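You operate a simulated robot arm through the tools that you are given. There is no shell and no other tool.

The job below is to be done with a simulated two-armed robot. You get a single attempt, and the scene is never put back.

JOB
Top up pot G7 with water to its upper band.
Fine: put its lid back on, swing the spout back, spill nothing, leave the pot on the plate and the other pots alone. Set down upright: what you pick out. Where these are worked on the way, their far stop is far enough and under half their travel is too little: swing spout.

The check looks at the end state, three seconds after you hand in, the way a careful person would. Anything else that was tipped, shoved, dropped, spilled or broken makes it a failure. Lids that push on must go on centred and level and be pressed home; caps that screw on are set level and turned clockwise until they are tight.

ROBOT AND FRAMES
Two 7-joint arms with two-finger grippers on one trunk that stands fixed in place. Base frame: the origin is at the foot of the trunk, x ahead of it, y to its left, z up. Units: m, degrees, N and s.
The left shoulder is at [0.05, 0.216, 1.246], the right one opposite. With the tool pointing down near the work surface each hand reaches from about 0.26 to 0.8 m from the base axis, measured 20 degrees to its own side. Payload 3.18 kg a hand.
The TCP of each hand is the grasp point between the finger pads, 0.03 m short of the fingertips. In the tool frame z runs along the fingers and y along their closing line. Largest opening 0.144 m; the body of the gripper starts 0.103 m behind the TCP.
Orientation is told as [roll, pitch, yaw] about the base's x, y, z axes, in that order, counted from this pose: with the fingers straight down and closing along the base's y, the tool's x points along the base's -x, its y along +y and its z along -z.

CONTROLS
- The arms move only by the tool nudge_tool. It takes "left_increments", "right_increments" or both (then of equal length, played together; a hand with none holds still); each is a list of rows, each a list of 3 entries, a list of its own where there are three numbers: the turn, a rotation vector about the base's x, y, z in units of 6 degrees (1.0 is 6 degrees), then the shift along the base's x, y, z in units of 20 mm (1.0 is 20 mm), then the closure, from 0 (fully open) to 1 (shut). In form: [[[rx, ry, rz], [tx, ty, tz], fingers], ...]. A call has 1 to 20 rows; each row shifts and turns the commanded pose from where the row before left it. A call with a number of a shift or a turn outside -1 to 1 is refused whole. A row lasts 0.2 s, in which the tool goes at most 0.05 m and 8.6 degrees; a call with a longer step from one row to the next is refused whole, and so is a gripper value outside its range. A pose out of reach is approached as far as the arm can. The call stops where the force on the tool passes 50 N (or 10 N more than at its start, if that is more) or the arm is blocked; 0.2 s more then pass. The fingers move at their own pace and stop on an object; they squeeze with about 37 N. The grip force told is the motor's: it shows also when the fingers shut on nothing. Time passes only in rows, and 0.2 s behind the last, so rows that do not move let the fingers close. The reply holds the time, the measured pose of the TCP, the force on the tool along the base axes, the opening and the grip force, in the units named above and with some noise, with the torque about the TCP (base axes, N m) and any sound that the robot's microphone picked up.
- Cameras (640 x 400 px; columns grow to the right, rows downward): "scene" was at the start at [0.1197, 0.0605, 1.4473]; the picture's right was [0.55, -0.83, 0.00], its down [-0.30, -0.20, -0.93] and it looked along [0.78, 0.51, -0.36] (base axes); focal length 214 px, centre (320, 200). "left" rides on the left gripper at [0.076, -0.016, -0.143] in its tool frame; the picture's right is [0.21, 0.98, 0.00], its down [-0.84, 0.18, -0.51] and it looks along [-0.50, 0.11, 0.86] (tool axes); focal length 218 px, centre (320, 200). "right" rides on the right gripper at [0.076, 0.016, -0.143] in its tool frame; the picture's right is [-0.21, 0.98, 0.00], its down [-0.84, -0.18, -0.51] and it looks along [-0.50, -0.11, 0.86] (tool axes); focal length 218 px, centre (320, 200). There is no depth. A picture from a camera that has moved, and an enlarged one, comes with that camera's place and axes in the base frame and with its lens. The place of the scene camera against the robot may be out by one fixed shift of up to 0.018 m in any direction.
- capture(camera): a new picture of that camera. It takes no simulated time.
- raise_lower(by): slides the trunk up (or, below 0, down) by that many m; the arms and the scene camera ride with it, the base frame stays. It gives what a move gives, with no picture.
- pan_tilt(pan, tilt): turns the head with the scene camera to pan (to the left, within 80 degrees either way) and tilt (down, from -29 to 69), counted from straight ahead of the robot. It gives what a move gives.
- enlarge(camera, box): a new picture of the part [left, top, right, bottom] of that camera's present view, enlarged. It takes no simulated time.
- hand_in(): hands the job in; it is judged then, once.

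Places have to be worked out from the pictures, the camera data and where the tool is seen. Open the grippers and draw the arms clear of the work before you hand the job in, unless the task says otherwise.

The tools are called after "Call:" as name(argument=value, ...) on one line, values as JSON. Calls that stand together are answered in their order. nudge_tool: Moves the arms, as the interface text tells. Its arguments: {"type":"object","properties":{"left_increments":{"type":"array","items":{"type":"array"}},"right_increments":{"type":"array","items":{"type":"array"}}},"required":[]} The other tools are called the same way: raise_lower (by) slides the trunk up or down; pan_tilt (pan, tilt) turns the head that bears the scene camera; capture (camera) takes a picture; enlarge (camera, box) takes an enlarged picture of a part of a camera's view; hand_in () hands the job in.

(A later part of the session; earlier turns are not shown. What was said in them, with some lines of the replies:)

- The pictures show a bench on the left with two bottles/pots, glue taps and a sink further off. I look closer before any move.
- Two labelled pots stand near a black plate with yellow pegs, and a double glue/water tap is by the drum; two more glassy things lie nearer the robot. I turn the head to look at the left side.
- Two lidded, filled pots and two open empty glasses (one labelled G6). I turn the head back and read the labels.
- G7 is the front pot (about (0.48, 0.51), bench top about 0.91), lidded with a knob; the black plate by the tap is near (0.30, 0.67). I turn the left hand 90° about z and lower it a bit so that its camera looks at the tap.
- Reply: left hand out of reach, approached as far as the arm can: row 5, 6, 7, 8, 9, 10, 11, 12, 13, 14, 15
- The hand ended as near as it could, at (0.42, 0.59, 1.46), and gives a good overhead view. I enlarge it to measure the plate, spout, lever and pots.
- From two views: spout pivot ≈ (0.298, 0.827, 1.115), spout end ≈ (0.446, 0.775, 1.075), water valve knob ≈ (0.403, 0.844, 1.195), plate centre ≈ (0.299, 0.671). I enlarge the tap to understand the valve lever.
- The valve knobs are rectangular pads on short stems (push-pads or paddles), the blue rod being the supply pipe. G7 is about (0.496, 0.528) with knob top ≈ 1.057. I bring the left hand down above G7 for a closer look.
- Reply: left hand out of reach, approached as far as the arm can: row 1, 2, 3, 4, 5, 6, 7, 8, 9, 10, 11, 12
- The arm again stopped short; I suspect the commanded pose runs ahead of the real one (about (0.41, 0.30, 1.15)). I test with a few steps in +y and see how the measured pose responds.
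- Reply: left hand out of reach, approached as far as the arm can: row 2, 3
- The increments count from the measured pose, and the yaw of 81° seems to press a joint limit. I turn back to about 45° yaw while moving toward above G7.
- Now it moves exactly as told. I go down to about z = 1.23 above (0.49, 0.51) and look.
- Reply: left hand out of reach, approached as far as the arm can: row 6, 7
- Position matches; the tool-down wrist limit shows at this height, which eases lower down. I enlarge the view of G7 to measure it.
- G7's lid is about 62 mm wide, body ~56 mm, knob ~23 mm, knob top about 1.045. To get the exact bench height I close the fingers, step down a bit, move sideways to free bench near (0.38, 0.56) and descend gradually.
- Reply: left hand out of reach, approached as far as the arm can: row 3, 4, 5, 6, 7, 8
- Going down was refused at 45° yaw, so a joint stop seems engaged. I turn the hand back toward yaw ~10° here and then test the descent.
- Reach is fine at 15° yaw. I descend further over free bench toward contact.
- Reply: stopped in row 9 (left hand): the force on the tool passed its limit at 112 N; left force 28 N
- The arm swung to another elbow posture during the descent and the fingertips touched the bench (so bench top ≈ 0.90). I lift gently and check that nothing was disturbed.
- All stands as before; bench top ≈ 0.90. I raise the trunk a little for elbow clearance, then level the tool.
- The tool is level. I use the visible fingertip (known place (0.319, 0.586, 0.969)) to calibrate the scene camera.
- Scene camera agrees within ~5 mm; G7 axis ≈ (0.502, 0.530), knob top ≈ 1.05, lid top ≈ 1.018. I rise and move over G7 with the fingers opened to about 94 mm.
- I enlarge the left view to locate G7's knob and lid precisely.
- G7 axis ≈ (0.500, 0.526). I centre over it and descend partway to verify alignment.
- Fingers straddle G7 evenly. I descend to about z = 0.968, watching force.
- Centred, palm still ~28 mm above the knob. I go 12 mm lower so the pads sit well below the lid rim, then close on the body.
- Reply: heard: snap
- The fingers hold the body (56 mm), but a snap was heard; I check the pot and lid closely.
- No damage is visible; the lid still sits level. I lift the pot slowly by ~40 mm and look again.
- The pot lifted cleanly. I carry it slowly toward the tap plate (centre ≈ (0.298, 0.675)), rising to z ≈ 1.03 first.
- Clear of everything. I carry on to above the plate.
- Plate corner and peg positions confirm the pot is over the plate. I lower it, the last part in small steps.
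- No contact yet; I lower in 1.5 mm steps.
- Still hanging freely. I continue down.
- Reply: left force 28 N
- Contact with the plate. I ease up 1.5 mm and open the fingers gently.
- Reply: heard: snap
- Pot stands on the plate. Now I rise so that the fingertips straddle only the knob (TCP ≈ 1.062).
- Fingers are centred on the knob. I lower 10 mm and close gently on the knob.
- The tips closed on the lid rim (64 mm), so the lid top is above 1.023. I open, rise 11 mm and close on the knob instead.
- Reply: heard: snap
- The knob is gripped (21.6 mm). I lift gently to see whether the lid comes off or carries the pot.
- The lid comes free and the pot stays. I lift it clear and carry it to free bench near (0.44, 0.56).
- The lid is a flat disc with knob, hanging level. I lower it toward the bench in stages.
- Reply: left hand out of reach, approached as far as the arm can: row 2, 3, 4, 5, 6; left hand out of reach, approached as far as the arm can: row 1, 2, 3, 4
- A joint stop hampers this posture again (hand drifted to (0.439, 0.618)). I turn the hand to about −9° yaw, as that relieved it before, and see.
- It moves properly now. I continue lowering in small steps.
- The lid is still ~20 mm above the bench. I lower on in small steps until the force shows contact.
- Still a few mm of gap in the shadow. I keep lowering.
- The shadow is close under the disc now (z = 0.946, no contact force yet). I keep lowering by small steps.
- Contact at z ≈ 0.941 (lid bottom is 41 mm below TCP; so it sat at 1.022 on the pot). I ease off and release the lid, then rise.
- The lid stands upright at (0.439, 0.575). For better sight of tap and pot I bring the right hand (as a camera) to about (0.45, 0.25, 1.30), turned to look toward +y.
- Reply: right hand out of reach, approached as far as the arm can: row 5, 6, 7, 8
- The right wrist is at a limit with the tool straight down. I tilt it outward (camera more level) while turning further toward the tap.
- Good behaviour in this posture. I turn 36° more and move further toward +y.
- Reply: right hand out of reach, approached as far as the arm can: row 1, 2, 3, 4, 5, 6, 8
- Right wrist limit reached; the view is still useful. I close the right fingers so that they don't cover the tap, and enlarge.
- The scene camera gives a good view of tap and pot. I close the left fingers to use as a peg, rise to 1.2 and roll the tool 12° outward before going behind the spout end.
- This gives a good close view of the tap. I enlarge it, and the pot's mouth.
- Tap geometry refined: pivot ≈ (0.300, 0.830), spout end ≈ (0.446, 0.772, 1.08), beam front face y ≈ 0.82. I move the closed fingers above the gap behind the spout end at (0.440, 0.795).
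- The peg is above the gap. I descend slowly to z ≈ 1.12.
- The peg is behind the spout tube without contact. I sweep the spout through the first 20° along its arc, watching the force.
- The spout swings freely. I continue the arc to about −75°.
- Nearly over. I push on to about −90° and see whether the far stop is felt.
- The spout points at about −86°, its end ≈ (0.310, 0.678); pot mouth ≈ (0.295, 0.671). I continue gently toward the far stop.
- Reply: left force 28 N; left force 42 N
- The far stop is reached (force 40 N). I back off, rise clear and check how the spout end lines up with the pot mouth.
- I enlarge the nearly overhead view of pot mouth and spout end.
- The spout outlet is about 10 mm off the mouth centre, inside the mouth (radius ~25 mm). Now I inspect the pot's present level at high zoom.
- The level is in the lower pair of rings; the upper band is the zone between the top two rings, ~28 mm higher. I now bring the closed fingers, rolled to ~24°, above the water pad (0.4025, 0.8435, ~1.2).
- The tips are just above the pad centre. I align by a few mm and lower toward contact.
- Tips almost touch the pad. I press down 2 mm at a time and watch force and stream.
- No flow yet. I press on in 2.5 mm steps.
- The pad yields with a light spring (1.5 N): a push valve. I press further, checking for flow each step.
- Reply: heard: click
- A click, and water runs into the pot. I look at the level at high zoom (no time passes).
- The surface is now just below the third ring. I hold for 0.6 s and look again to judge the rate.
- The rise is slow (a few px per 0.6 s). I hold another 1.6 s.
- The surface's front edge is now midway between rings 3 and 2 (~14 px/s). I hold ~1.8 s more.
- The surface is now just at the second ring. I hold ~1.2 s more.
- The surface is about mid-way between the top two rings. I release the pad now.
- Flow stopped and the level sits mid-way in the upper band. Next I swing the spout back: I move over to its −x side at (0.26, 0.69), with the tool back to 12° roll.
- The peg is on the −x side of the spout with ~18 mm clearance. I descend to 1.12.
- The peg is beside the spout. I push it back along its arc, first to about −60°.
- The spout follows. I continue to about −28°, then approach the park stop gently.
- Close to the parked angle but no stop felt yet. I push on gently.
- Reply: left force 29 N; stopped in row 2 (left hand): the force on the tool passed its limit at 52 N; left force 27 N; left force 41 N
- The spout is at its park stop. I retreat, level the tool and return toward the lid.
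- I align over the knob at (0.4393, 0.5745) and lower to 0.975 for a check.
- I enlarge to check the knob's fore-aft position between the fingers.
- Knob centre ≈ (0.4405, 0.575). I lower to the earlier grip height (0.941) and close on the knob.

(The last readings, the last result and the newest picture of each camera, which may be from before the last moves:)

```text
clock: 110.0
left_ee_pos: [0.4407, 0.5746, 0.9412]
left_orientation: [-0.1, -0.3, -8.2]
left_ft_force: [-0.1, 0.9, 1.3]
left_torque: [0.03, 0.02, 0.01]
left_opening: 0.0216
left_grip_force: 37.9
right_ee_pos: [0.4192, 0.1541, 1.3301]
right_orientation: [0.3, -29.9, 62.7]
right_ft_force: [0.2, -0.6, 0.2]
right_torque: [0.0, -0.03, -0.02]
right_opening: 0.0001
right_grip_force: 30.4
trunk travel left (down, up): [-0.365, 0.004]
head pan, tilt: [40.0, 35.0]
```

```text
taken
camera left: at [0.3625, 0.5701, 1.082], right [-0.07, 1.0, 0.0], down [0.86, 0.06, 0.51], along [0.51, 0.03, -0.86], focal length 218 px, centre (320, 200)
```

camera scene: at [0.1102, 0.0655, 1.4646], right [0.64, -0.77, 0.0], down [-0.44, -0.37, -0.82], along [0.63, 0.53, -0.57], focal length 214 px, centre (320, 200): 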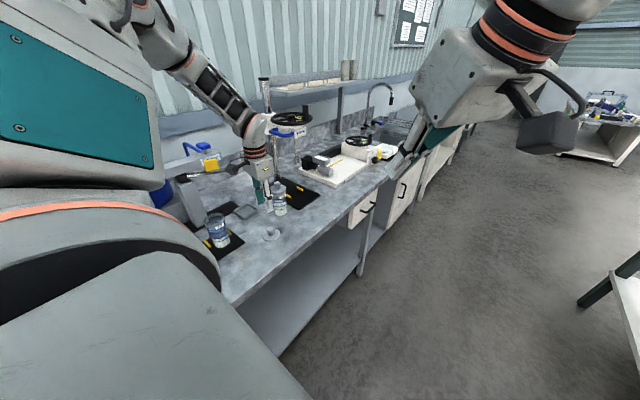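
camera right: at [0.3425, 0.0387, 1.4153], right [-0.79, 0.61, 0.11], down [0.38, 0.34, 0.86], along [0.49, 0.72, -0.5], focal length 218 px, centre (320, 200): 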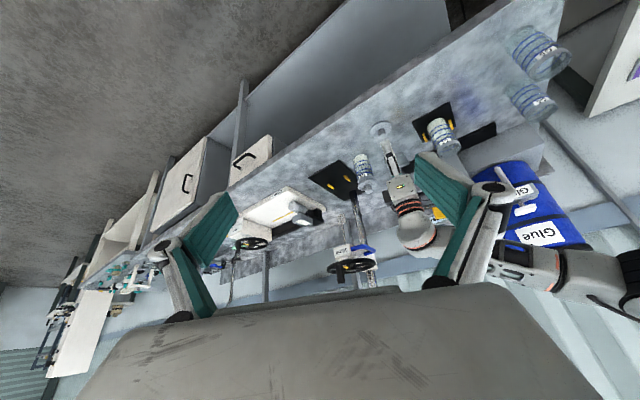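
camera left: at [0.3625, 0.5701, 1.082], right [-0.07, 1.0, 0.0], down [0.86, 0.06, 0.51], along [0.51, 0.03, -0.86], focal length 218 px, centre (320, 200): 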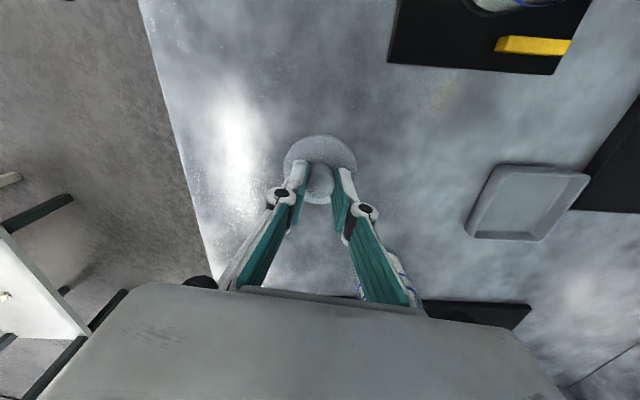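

Knob gripped. I lift the lid to z ≈ 1.125 and carry it toward the pot.

Call:
nudge_tool(left_increments=[[[0, 0, 0], [0, 0, 0.4], 1], [[0, 0, 0], [0, 0, 0.8], 1], [[0, 0, 0], [0, 0, 0.9], 1], [[0, 0, 0], [0, 0, 0.9], 1], [[0, 0, 0], [0, 0, 0.9], 1], [[0, 0, 0], [0, 0, 0.9], 1], [[0, 0, 0], [0, 0, 0.9], 1], [[0, 0, 0], [0, 0, 0.9], 1], [[0, 0, 0], [0, 0, 0.9], 1], [[0, 0, 0], [0, 0, 0.9], 1], [[0, 0, 0], [0, 0, 0.8], 1]])

Call:
nudge_tool(left_increments=[[[0, 0, 0], [-0.4, 0.3, 0], 1], [[0, 0, 0], [-0.8, 0.55, 0], 1], [[0, 0, 0], [-0.8, 0.55, 0], 1], [[0, 0, 0], [-0.8, 0.55, 0], 1], [[0, 0, 0], [-0.8, 0.55, 0], 1], [[0, 0, 0], [-0.8, 0.55, 0], 1], [[0, 0, 0], [-0.8, 0.55, 0], 1], [[0, 0, 0], [-0.8, 0.55, 0], 1], [[0, 0, 0], [-0.7, 0.5, 0], 1], [[0, 0, 0], [-0.45, 0.25, 0], 1]])

Call:
capture(camera="left")

Call:
enlarge(camera="scene", box=[170, 140, 280, 260])

```text
clock: 112.4
left_ee_pos: [0.4406, 0.5748, 1.1261]
left_orientation: [0.0, -0.3, -8.1]
left_ft_force: [0.5, 0.0, -0.3]
left_torque: [0.01, 0.0, 0.02]
left_opening: 0.0215
left_grip_force: 36.8
right_ee_pos: [0.4193, 0.1529, 1.331]
right_orientation: [0.1, -29.9, 62.7]
right_ft_force: [-0.7, -0.1, 1.0]
right_torque: [-0.04, 0.0, -0.01]
right_opening: 0.0
right_grip_force: 30.3
trunk travel left (down, up): [-0.365, 0.004]
head pan, tilt: [40.0, 35.0]
```

```text
clock: 114.6
left_ee_pos: [0.297, 0.6731, 1.1253]
left_orientation: [-0.1, -0.2, -8.3]
left_ft_force: [1.6, -0.2, -0.7]
left_torque: [0.02, 0.01, 0.0]
left_opening: 0.0213
left_grip_force: 37.1
right_ee_pos: [0.4181, 0.1561, 1.3302]
right_orientation: [0.1, -29.9, 62.7]
right_ft_force: [0.8, 0.9, -0.2]
right_torque: [0.01, -0.01, -0.02]
right_opening: 0.0001
right_grip_force: 30.7
trunk travel left (down, up): [-0.365, 0.004]
head pan, tilt: [40.0, 35.0]
```

```text
taken
camera left: at [0.2187, 0.6687, 1.2662], right [-0.07, 1.0, 0.0], down [0.86, 0.06, 0.51], along [0.51, 0.03, -0.86], focal length 218 px, centre (320, 200)
```

left: 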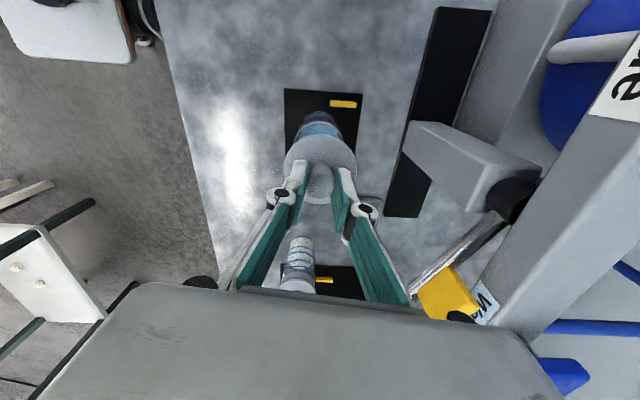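

```text
3.33 times, centred on (225, 200) of scene
camera zoom: at [0.1095, 0.0658, 1.4646], right [0.64, -0.77, 0.0], down [-0.44, -0.37, -0.82], along [0.63, 0.53, -0.57], focal length 715 px, centre (637, 200)
```

zoom: 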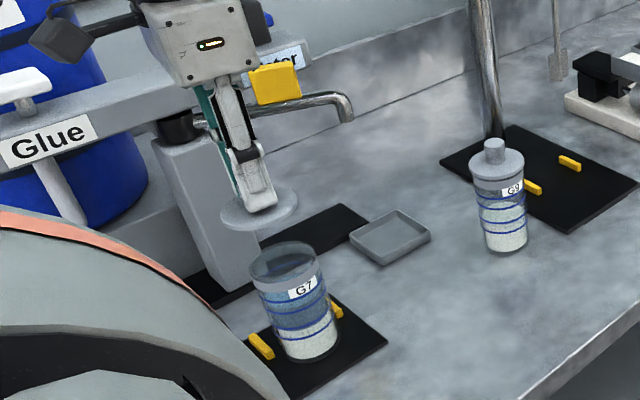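

I check lid-to-mouth alignment at higher zoom from the scene and right cameras.

Call:
enlarge(camera="scene", box=[190, 190, 240, 250])

Call:
enlarge(camera="right", box=[440, 90, 540, 190])

Call:
enlarge(camera="left", box=[270, 70, 380, 220])

```text
6.67 times, centred on (215, 220) of scene
camera zoom: at [0.1095, 0.0658, 1.4646], right [0.64, -0.77, 0.0], down [-0.44, -0.37, -0.82], along [0.63, 0.53, -0.57], focal length 1430 px, centre (1020, 67)
```

zoom: 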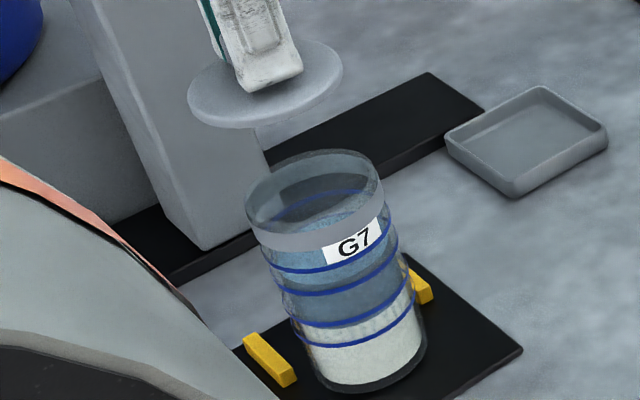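

```text
4.00 times, centred on (490, 140) of right
camera zoom: at [0.3421, 0.0395, 1.4154], right [-0.79, 0.61, 0.11], down [0.38, 0.34, 0.86], along [0.49, 0.72, -0.5], focal length 873 px, centre (-360, 440)
```

zoom: 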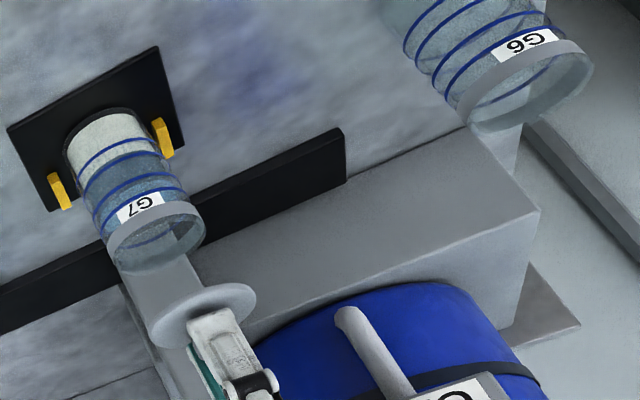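

```text
2.67 times, centred on (325, 145) of left
camera zoom: at [0.2187, 0.6687, 1.2662], right [-0.07, 1.0, 0.0], down [0.86, 0.06, 0.51], along [0.51, 0.03, -0.86], focal length 582 px, centre (307, 347)
```

zoom: 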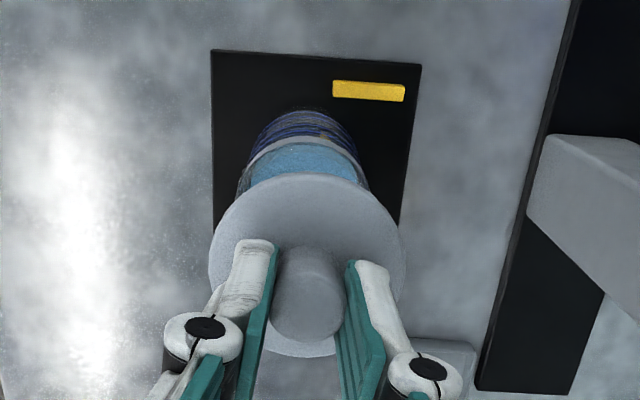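

All views agree within ~2 mm; the mouth centre is about (+2.3, −1.8) mm from the lid's centre. I correct that and lower to just above the rim.

Call:
nudge_tool(left_increments=[[[0, 0, 0], [0.115, -0.09, 0], 1], [[0, 0, 0], [0, 0, -0.4], 1], [[0, 0, 0], [0, 0, -0.5], 1], [[0, 0, 0], [0, 0, -0.5], 1], [[0, 0, 0], [0, 0, -0.5], 1], [[0, 0, 0], [0, 0, -0.4], 1], [[0, 0, 0], [0, 0, -0.2], 1]])

Call:
enlarge(camera="scene", box=[190, 190, 240, 250])

Call:
enlarge(camera="right", box=[440, 90, 540, 190])

Call:
enlarge(camera="left", box=[270, 70, 380, 220])

```text
clock: 116.2
left_ee_pos: [0.3007, 0.671, 1.0746]
left_orientation: [0.0, -0.2, -8.2]
left_ft_force: [1.0, 0.1, -0.3]
left_torque: [0.0, 0.0, -0.01]
left_opening: 0.0217
left_grip_force: 37.4
right_ee_pos: [0.4188, 0.1555, 1.3305]
right_orientation: [0.3, -29.9, 62.7]
right_ft_force: [1.1, 1.2, -0.1]
right_torque: [0.0, -0.06, -0.01]
right_opening: 0.0
right_grip_force: 31.2
trunk travel left (down, up): [-0.365, 0.004]
head pan, tilt: [40.0, 35.0]
```

```text
6.67 times, centred on (215, 220) of scene
camera zoom: at [0.1099, 0.0659, 1.4646], right [0.64, -0.77, 0.0], down [-0.44, -0.37, -0.82], along [0.63, 0.53, -0.57], focal length 1430 px, centre (1020, 67)
```

zoom: 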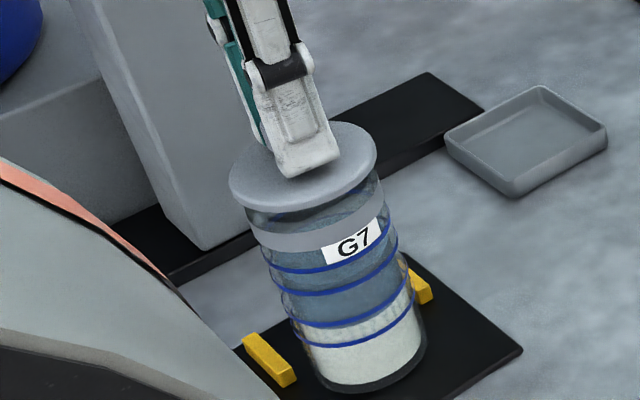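

```text
4.00 times, centred on (490, 140) of right
camera zoom: at [0.3425, 0.0396, 1.4153], right [-0.79, 0.61, 0.11], down [0.38, 0.34, 0.86], along [0.48, 0.72, -0.5], focal length 873 px, centre (-360, 440)
```

zoom: 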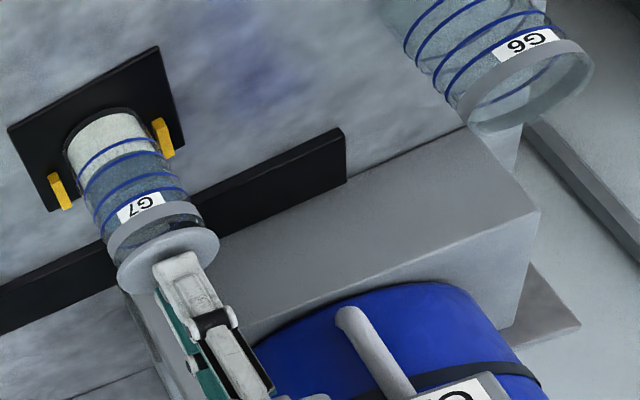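

```text
2.67 times, centred on (325, 145) of left
camera zoom: at [0.2212, 0.667, 1.216], right [-0.07, 1.0, 0.0], down [0.86, 0.06, 0.51], along [0.51, 0.03, -0.86], focal length 582 px, centre (307, 347)
```

zoom: 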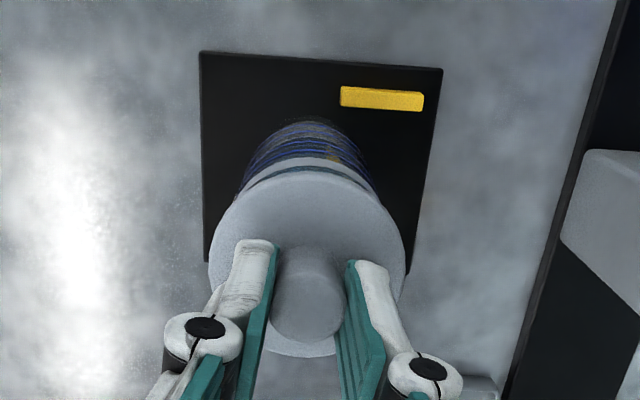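

The lid is aligned with the mouth to within ~1 mm, 11 mm above it. I lower in 2 mm steps watching force and torque.

Call:
nudge_tool(left_increments=[[[0, 0, 0], [0, 0, -0.15], 1], [[0, 0, 0], [0, 0, -0.15], 1]])

Call:
nudge_tool(left_increments=[[[0, 0, 0], [0, 0, -0.1], 1], [[0, 0, 0], [0, 0, -0.1], 1]])

Call:
enlarge(camera="scene", box=[190, 190, 240, 250])

```text
clock: 116.8
left_ee_pos: [0.3003, 0.6721, 1.0696]
left_orientation: [-0.1, -0.1, -8.3]
left_ft_force: [0.7, 0.9, 0.0]
left_torque: [-0.03, -0.01, 0.0]
left_opening: 0.0215
left_grip_force: 37.0
right_ee_pos: [0.4196, 0.1548, 1.3298]
right_orientation: [0.3, -29.8, 62.7]
right_ft_force: [0.6, 0.1, -0.2]
right_torque: [0.0, -0.02, 0.04]
right_opening: 0.0003
right_grip_force: 30.6
trunk travel left (down, up): [-0.365, 0.004]
head pan, tilt: [40.0, 35.0]
```

```text
clock: 117.4
left_ee_pos: [0.3002, 0.6714, 1.0646]
left_orientation: [-0.1, -0.2, -8.3]
left_ft_force: [-0.4, 0.9, -0.9]
left_torque: [-0.03, 0.0, -0.03]
left_opening: 0.0215
left_grip_force: 36.9
right_ee_pos: [0.4191, 0.1554, 1.3301]
right_orientation: [0.3, -29.8, 62.6]
right_ft_force: [-0.3, 0.1, -0.1]
right_torque: [0.01, 0.01, 0.01]
right_opening: 0.0
right_grip_force: 30.8
trunk travel left (down, up): [-0.365, 0.004]
head pan, tilt: [40.0, 35.0]
```

```text
6.67 times, centred on (215, 220) of scene
camera zoom: at [0.1098, 0.0658, 1.4646], right [0.64, -0.77, 0.0], down [-0.44, -0.37, -0.82], along [0.63, 0.53, -0.57], focal length 1430 px, centre (1020, 67)
```

zoom: 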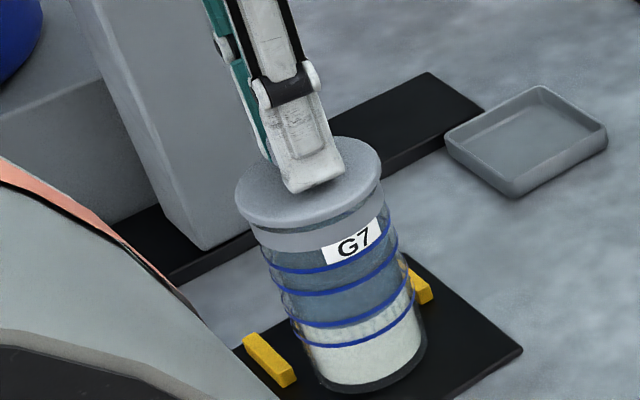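

Still a thin gap. I go on in 1.5 mm steps.

Call:
nudge_tool(left_increments=[[[0, 0, 0], [0, 0, -0.08], 1], [[0, 0, 0], [0, 0, -0.08], 1]])

Call:
nudge_tool(left_increments=[[[0, 0, 0], [0, 0, -0.08], 1], [[0, 0, 0], [0, 0, -0.05], 1]])

Call:
enlarge(camera="scene", box=[190, 190, 240, 250])

```text
clock: 118.0
left_ee_pos: [0.3009, 0.6711, 1.0645]
left_orientation: [0.2, -0.4, -8.3]
left_ft_force: [-1.4, 0.5, 15.8]
left_torque: [-0.03, 0.12, -0.02]
left_opening: 0.0213
left_grip_force: 36.7
right_ee_pos: [0.418, 0.1531, 1.3314]
right_orientation: [0.4, -30.0, 62.8]
right_ft_force: [-0.4, -0.5, 0.4]
right_torque: [0.0, 0.03, 0.0]
right_opening: 0.0
right_grip_force: 31.0
trunk travel left (down, up): [-0.365, 0.004]
head pan, tilt: [40.0, 35.0]
heard: snap
```

```text
clock: 118.6
left_ee_pos: [0.2998, 0.6706, 1.0645]
left_orientation: [0.5, -0.4, -8.3]
left_ft_force: [-2.9, 3.7, 44.5]
left_torque: [0.19, 0.34, -0.04]
left_opening: 0.0212
left_grip_force: 37.4
right_ee_pos: [0.4184, 0.1511, 1.3316]
right_orientation: [0.4, -30.1, 62.7]
right_ft_force: [0.6, -0.2, 0.7]
right_torque: [0.01, 0.04, 0.0]
right_opening: 0.0001
right_grip_force: 31.1
trunk travel left (down, up): [-0.365, 0.004]
head pan, tilt: [40.0, 35.0]
```

```text
6.67 times, centred on (215, 220) of scene
camera zoom: at [0.1077, 0.0621, 1.4652], right [0.64, -0.77, 0.0], down [-0.44, -0.37, -0.82], along [0.63, 0.53, -0.57], focal length 1430 px, centre (1020, 67)
```

zoom: 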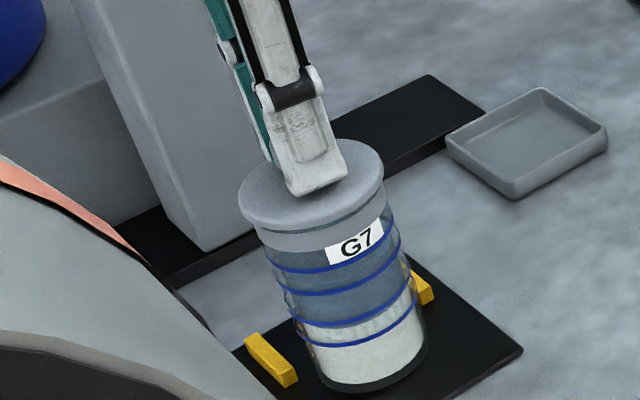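

A snap and firm resistance (44 N): the lid is home. I relax the push and open the fingers gently.

Call:
nudge_tool(left_increments=[[[0, 0, 0], [0, 0, 0.03], 1], [[0, 0, 0], [0, 0, 0], 0.84], [[0, 0, 0], [0, 0, 0], 0.82], [[0, 0, 0], [0, 0, 0], 0.78], [[0, 0, 0], [0, 0, 0], 0.72], [[0, 0, 0], [0, 0, 0], 0.65]])

Call:
enlarge(camera="scene", box=[190, 190, 240, 250])

Call:
capture(camera="left")

```text
clock: 120.0
left_ee_pos: [0.2988, 0.6717, 1.0586]
left_orientation: [-0.1, -0.2, -8.2]
left_ft_force: [-0.3, -0.2, 0.1]
left_torque: [-0.01, 0.03, 0.0]
left_opening: 0.0504
left_grip_force: 0.1
right_ee_pos: [0.4179, 0.1543, 1.3299]
right_orientation: [0.3, -29.9, 62.7]
right_ft_force: [0.9, 0.5, 0.4]
right_torque: [0.0, 0.0, 0.0]
right_opening: 0.0
right_grip_force: 30.4
trunk travel left (down, up): [-0.365, 0.004]
head pan, tilt: [40.0, 35.0]
```

```text
6.67 times, centred on (215, 220) of scene
camera zoom: at [0.1097, 0.0657, 1.4646], right [0.64, -0.77, 0.0], down [-0.44, -0.37, -0.82], along [0.63, 0.53, -0.57], focal length 1430 px, centre (1020, 67)
```

zoom: 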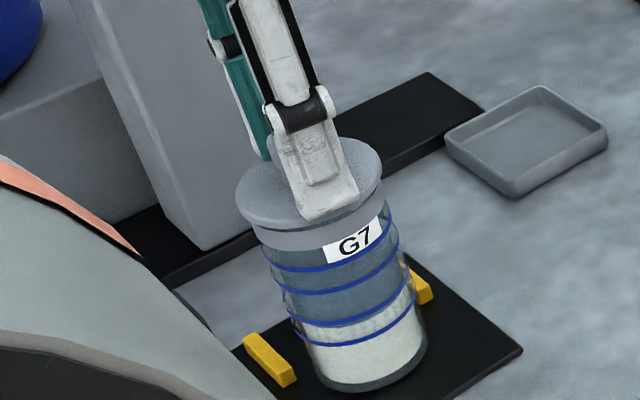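

```text
taken
camera left: at [0.2204, 0.6667, 1.2006], right [-0.07, 1.0, 0.0], down [0.86, 0.06, 0.51], along [0.51, 0.03, -0.86], focal length 218 px, centre (320, 200)
```

left: 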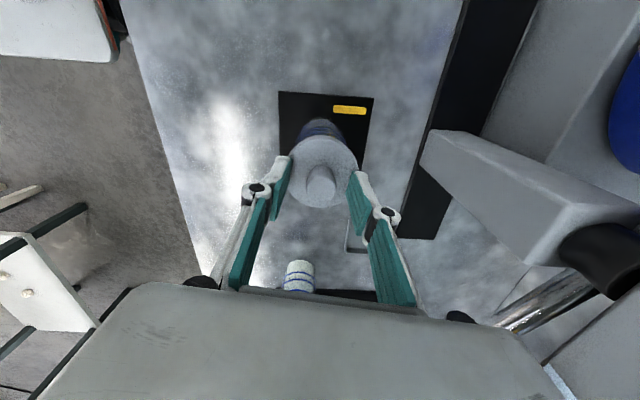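

Released. I rise clear of the knob and inspect the lid's seating.

Call:
nudge_tool(left_increments=[[[0, 0, 0], [0, 0, 0.3], 0.65], [[0, 0, 0], [0, 0, 0.6], 0.65], [[0, 0, 0], [0, 0, 0.8], 0.65], [[0, 0, 0], [0, 0, 0.9], 0.65], [[0, 0, 0], [0, 0, 0.9], 0.65]])

Call:
enlarge(camera="scene", box=[203, 203, 238, 243])

Call:
enlarge(camera="scene", box=[265, 175, 295, 215])

Call:
enlarge(camera="right", box=[440, 90, 540, 190])

```text
clock: 121.2
left_ee_pos: [0.2984, 0.6718, 1.1303]
left_orientation: [0.0, -0.3, -8.2]
left_ft_force: [-0.6, -0.7, 0.4]
left_torque: [0.0, 0.0, 0.01]
left_opening: 0.0504
left_grip_force: 0.0
right_ee_pos: [0.4184, 0.1547, 1.3307]
right_orientation: [0.2, -29.9, 62.7]
right_ft_force: [-0.2, -0.1, -0.4]
right_torque: [0.02, -0.02, 0.01]
right_opening: 0.0003
right_grip_force: 30.9
trunk travel left (down, up): [-0.365, 0.004]
head pan, tilt: [40.0, 35.0]
```

```text
10.00 times, centred on (220, 223) of scene
camera zoom: at [0.1094, 0.0655, 1.4646], right [0.64, -0.77, 0.0], down [-0.44, -0.37, -0.82], along [0.63, 0.53, -0.57], focal length 2145 px, centre (1315, -30)
```

zoom: 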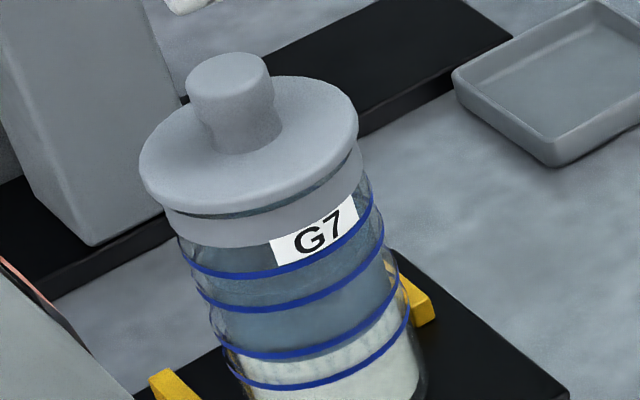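

```text
10.00 times, centred on (280, 195) of scene
camera zoom: at [0.1094, 0.0655, 1.4646], right [0.64, -0.77, 0.0], down [-0.44, -0.37, -0.82], along [0.63, 0.53, -0.57], focal length 2145 px, centre (720, 250)
```

zoom: 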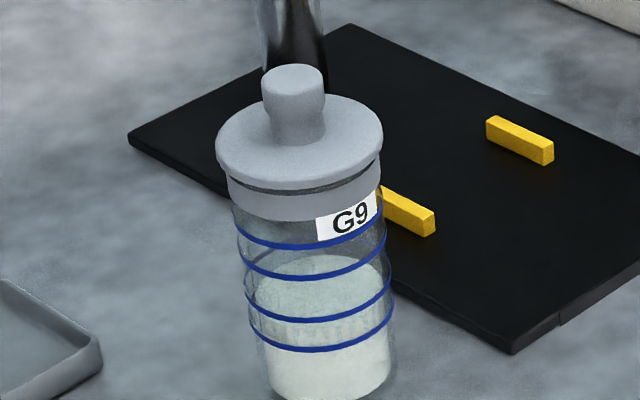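

```text
4.00 times, centred on (490, 140) of right
camera zoom: at [0.342, 0.0393, 1.4155], right [-0.79, 0.61, 0.11], down [0.38, 0.34, 0.86], along [0.49, 0.72, -0.5], focal length 873 px, centre (-360, 440)
```

zoom: 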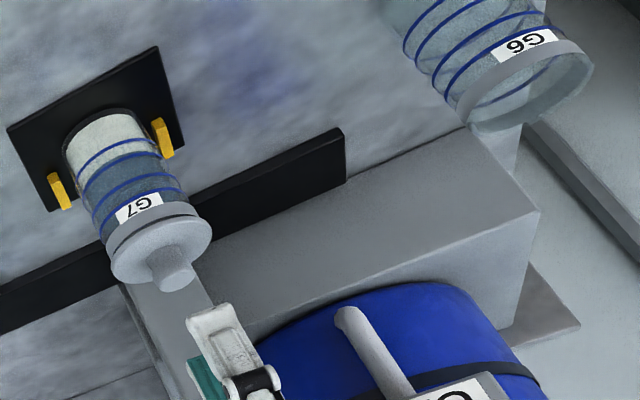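

The lid looks centred and level, like G9's. To be sure it is fully home I press straight down on the knob with closed fingers.

Call:
nudge_tool(left_increments=[[[0, 0, 0], [0.05, -0.03, 0], 1], [[0, 0, 0], [0, 0, 0], 1], [[0, 0, 0], [0, 0, -0.6], 1], [[0, 0, 0], [0, 0, -0.6], 1], [[0, 0, 0], [0, 0, -0.5], 1], [[0, 0, 0], [0, 0, -0.2], 1]])

Call:
enlarge(camera="scene", box=[190, 180, 240, 250])

Call:
capture(camera="left")

```text
clock: 122.6
left_ee_pos: [0.3009, 0.671, 1.0919]
left_orientation: [0.1, -0.3, -8.1]
left_ft_force: [0.3, -0.4, -0.1]
left_torque: [-0.01, 0.03, -0.03]
left_opening: 0.0
left_grip_force: 31.3
right_ee_pos: [0.4184, 0.1533, 1.329]
right_orientation: [0.3, -29.8, 62.6]
right_ft_force: [-0.3, -0.2, -0.1]
right_torque: [-0.01, -0.01, 0.03]
right_opening: 0.0001
right_grip_force: 30.8
trunk travel left (down, up): [-0.365, 0.004]
head pan, tilt: [40.0, 35.0]
```

```text
5.71 times, centred on (215, 215) of scene
camera zoom: at [0.1098, 0.0656, 1.4646], right [0.64, -0.77, 0.0], down [-0.44, -0.37, -0.82], along [0.63, 0.53, -0.57], focal length 1226 px, centre (920, 114)
```

zoom: 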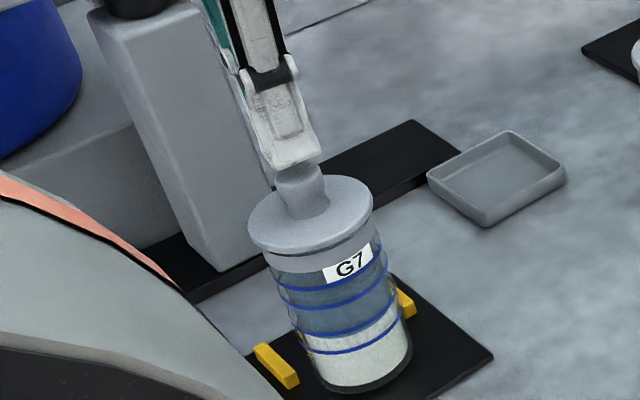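

```text
taken
camera left: at [0.2221, 0.6663, 1.2333], right [-0.07, 1.0, 0.0], down [0.86, 0.06, 0.51], along [0.51, 0.03, -0.86], focal length 218 px, centre (320, 200)
```

left: 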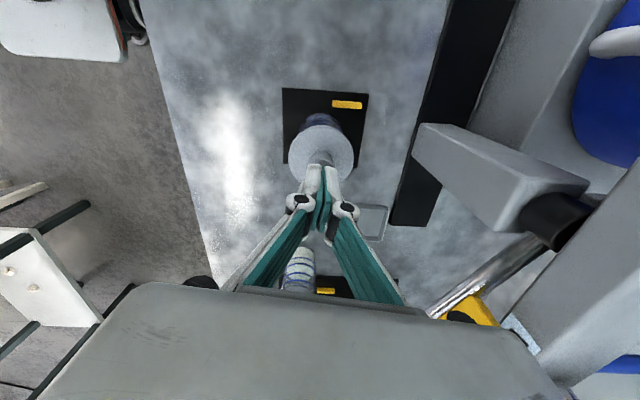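

The tips are centred just above the knob. I press down in small steps.

Call:
nudge_tool(left_increments=[[[0, 0, 0], [0, 0, -0.15], 1], [[0, 0, 0], [0, 0, -0.15], 1], [[0, 0, 0], [0, 0, -0.1], 1]])

Call:
nudge_tool(left_increments=[[[0, 0, 0], [0, 0, -0.1], 1], [[0, 0, 0], [0, 0, -0.1], 1]])

```text
clock: 123.4
left_ee_pos: [0.3008, 0.6705, 1.0849]
left_orientation: [0.0, -0.2, -8.3]
left_ft_force: [0.1, 1.1, 0.2]
left_torque: [-0.01, 0.02, 0.0]
left_opening: 0.0
left_grip_force: 30.6
right_ee_pos: [0.4184, 0.1541, 1.331]
right_orientation: [0.3, -30.0, 62.6]
right_ft_force: [-0.6, -0.1, 0.2]
right_torque: [0.0, -0.01, -0.03]
right_opening: 0.0
right_grip_force: 30.5
trunk travel left (down, up): [-0.365, 0.004]
head pan, tilt: [40.0, 35.0]
```

```text
clock: 124.0
left_ee_pos: [0.3009, 0.6698, 1.0806]
left_orientation: [0.1, -0.2, -8.3]
left_ft_force: [-0.1, -0.5, 5.9]
left_torque: [0.01, 0.0, 0.0]
left_opening: 0.0059
left_grip_force: 30.7
right_ee_pos: [0.4198, 0.1541, 1.3311]
right_orientation: [0.4, -29.9, 62.8]
right_ft_force: [0.1, 0.4, -0.1]
right_torque: [-0.01, 0.04, -0.01]
right_opening: 0.0
right_grip_force: 30.3
trunk travel left (down, up): [-0.365, 0.004]
head pan, tilt: [40.0, 35.0]
```

The closed tips begin to wedge on the knob, so I stop this; the earlier 44 N push with snap suffices. I rise clear and look at the result.

Call:
nudge_tool(left_increments=[[[0, 0, 0], [0, 0, 0.4], 1], [[0, 0, 0], [0, 0, 0.8], 1], [[0, 0, 0], [0, 0, 0.9], 1], [[0, 0, 0], [0, 0, 0.9], 1]])

Call:
enlarge(camera="scene", box=[203, 203, 238, 243])

Call:
capture(camera="scene")

```text
clock: 125.0
left_ee_pos: [0.3013, 0.6717, 1.1414]
left_orientation: [-0.1, -0.2, -8.2]
left_ft_force: [1.0, 0.0, 0.6]
left_torque: [-0.01, 0.02, 0.01]
left_opening: 0.0
left_grip_force: 30.8
right_ee_pos: [0.4166, 0.1526, 1.3316]
right_orientation: [0.1, -29.9, 62.7]
right_ft_force: [0.1, -0.1, -0.3]
right_torque: [0.0, -0.06, 0.03]
right_opening: 0.0
right_grip_force: 30.6
trunk travel left (down, up): [-0.365, 0.004]
head pan, tilt: [40.0, 35.0]
```

```text
10.00 times, centred on (220, 223) of scene
camera zoom: at [0.1092, 0.0654, 1.4647], right [0.64, -0.77, 0.0], down [-0.44, -0.37, -0.82], along [0.63, 0.53, -0.57], focal length 2145 px, centre (1315, -30)
```

zoom: 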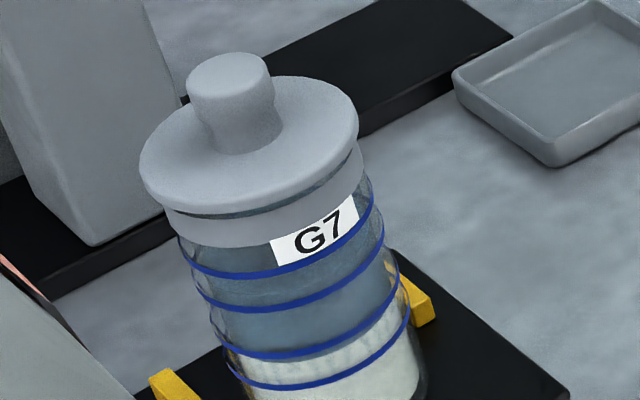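

```text
taken
camera scene: at [0.1092, 0.0654, 1.4647], right [0.64, -0.77, 0.0], down [-0.44, -0.37, -0.82], along [0.63, 0.53, -0.57], focal length 214 px, centre (320, 200)
```

scene: 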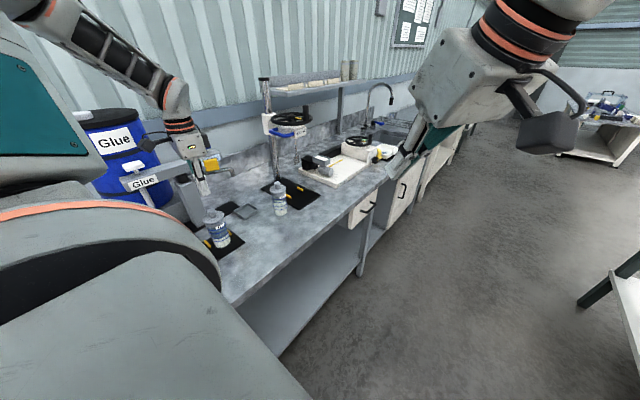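

G7 is lidded, level and on the plate; spout parked. I raise the left arm and draw it back from the bench, opening both grippers.

Call:
nudge_tool(left_increments=[[[0, 0, 0], [0, 0, 0.9], 1], [[0, 0, 0], [0, 0, 0.9], 1], [[0, 0, 0], [0, 0, 0.9], 1], [[0, 0, 0], [0, 0, 0.9], 1], [[0, 0, 0], [0, 0, 0.9], 1], [[0, 0, 0], [0.3, -0.9, 0.6], 1], [[0, 0, 0], [0.3, -0.9, 0.4], 1], [[0, 0, 0], [0.3, -0.9, 0.4], 1], [[0, 0, 0], [0.3, -0.9, 0.2], 1], [[0, 0, 0], [0.3, -0.9, 0.2], 1], [[0, 0, 0], [0.3, -0.9, 0], 1], [[0, 0, 0], [0.3, -0.9, 0], 1], [[0, 0, 0], [0.3, -0.9, 0], 1]])

Call:
capture(camera="scene")

```text
clock: 127.8
left_ee_pos: [0.3478, 0.5253, 1.2659]
left_orientation: [0.0, -0.3, -8.2]
left_ft_force: [0.1, -0.7, -0.6]
left_torque: [0.04, 0.02, -0.01]
left_opening: 0.0
left_grip_force: 30.8
right_ee_pos: [0.4196, 0.1534, 1.3301]
right_orientation: [0.3, -29.9, 62.8]
right_ft_force: [-0.1, 0.2, 0.0]
right_torque: [0.0, 0.02, 0.02]
right_opening: 0.0003
right_grip_force: 31.0
trunk travel left (down, up): [-0.365, 0.004]
head pan, tilt: [40.0, 35.0]
```

```text
taken
camera scene: at [0.11, 0.0653, 1.4646], right [0.64, -0.77, 0.0], down [-0.44, -0.37, -0.82], along [0.63, 0.53, -0.57], focal length 214 px, centre (320, 200)
```

scene: 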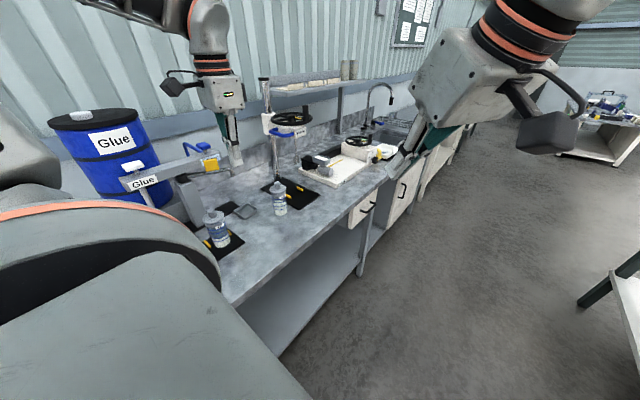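

I draw back a little further, opening both grippers in free air, and check the whole bench.

Call:
nudge_tool(left_increments=[[[0, 0, 0], [0, -0.8, 0.8], 0.8], [[0, 0, 0], [0, -0.8, 0.8], 0.5], [[0, 0, 0], [0, -0.8, 0.8], 0.2], [[0, 0, 0], [0, -0.8, 0.8], 0], [[0, 0, 0], [0, -0.8, 0.8], 0], [[0, 0, 0], [0, -0.8, 0.8], 0]], right_increments=[[[0, 0, 0], [0, -0.3, 0], 0.8], [[0, 0, 0], [0, -0.3, 0], 0.5], [[0, 0, 0], [0, -0.3, 0], 0.2], [[0, 0, 0], [0, -0.3, 0], 0], [[0, 0, 0], [0, -0.3, 0], 0], [[0, 0, 0], [0, 0, 0], 0]])

Call:
capture(camera="left")

Call:
enlarge(camera="scene", box=[110, 120, 310, 270])

Call:
capture(camera="right")

```text
clock: 129.2
left_ee_pos: [0.3475, 0.4298, 1.3616]
left_orientation: [0.0, -0.2, -8.3]
left_ft_force: [0.1, -0.8, 0.1]
left_torque: [0.0, 0.01, -0.02]
left_opening: 0.144
left_grip_force: 0.0
right_ee_pos: [0.4181, 0.1229, 1.3299]
right_orientation: [0.4, -30.0, 62.6]
right_ft_force: [0.2, -1.3, 0.8]
right_torque: [0.06, 0.01, -0.01]
right_opening: 0.1439
right_grip_force: 0.1
trunk travel left (down, up): [-0.365, 0.004]
head pan, tilt: [40.0, 35.0]
```

```text
taken
camera left: at [0.2694, 0.4256, 1.5029], right [-0.07, 1.0, 0.0], down [0.86, 0.06, 0.51], along [0.51, 0.03, -0.86], focal length 218 px, centre (320, 200)
```

left: 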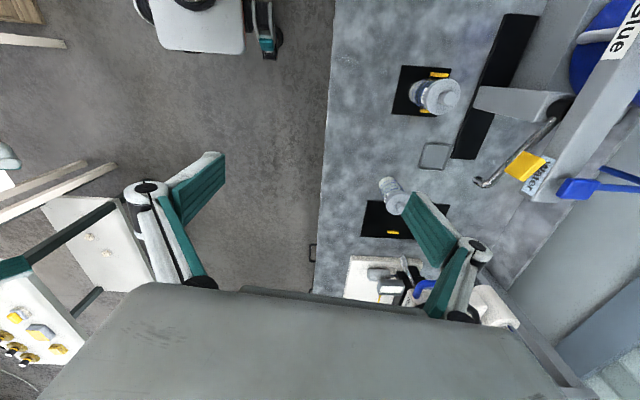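

```text
2.67 times, centred on (210, 195) of scene
camera zoom: at [0.1097, 0.0653, 1.4646], right [0.64, -0.77, 0.0], down [-0.44, -0.37, -0.82], along [0.63, 0.53, -0.57], focal length 572 px, centre (613, 213)
```

zoom: 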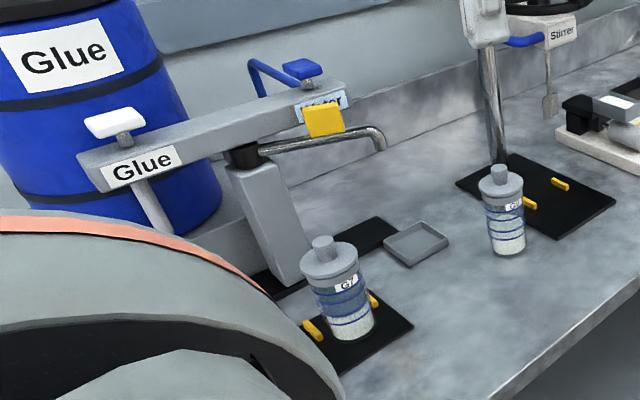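

```text
taken
camera right: at [0.3416, 0.0088, 1.4148], right [-0.79, 0.61, 0.11], down [0.38, 0.34, 0.86], along [0.49, 0.72, -0.5], focal length 218 px, centre (320, 200)
```

right: 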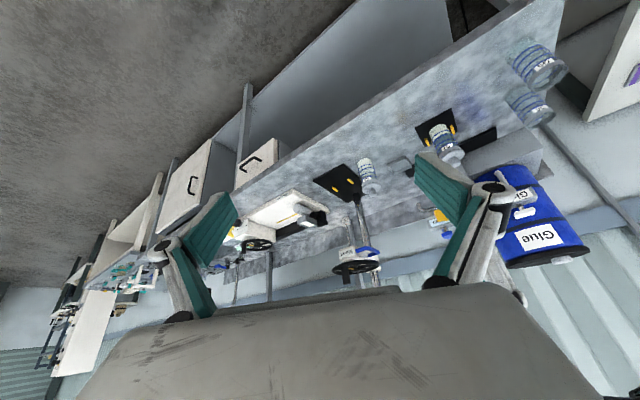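

Everything is in place: G7 is filled to its upper band with the lid home, standing on the plate. The spout is parked, there is no spill, the other pots are untouched, and both arms are clear with grippers open. I hand in.

Call:
hand_in()

```text
The job is handed in.
```

The job is handed in. Pot G7 is topped up with water, with the surface about midway between its top two rings. I took that zone as the upper band.

- **Pot:** G7 stands on the black plate under the tap.
- **Lid:** it is back on, centred to about 1 mm. I pushed it down with about 44 N and heard it snap on. A second check press started to spread the finger tips on the knob, so I stopped it at about 6 N.
- **Spout:** it was swung to its far stop for filling and then back against its park stop.
- **Spills and other pots:** I saw no water outside the pot, and G9, G6 and the other empty pot look undisturbed in the last pictures.
- **Arms:** both are drawn clear with the grippers open.

- **Bench contact:** early on the left arm changed elbow posture while coming down, and its closed fingertips hit bare bench at 112 N. Nothing in the pictures afterwards looked moved or damaged.
- **Extra snaps:** I also heard snaps when gripping and releasing G7's body, and again while taking hold of the knob. I found no damage to the pot or lid.
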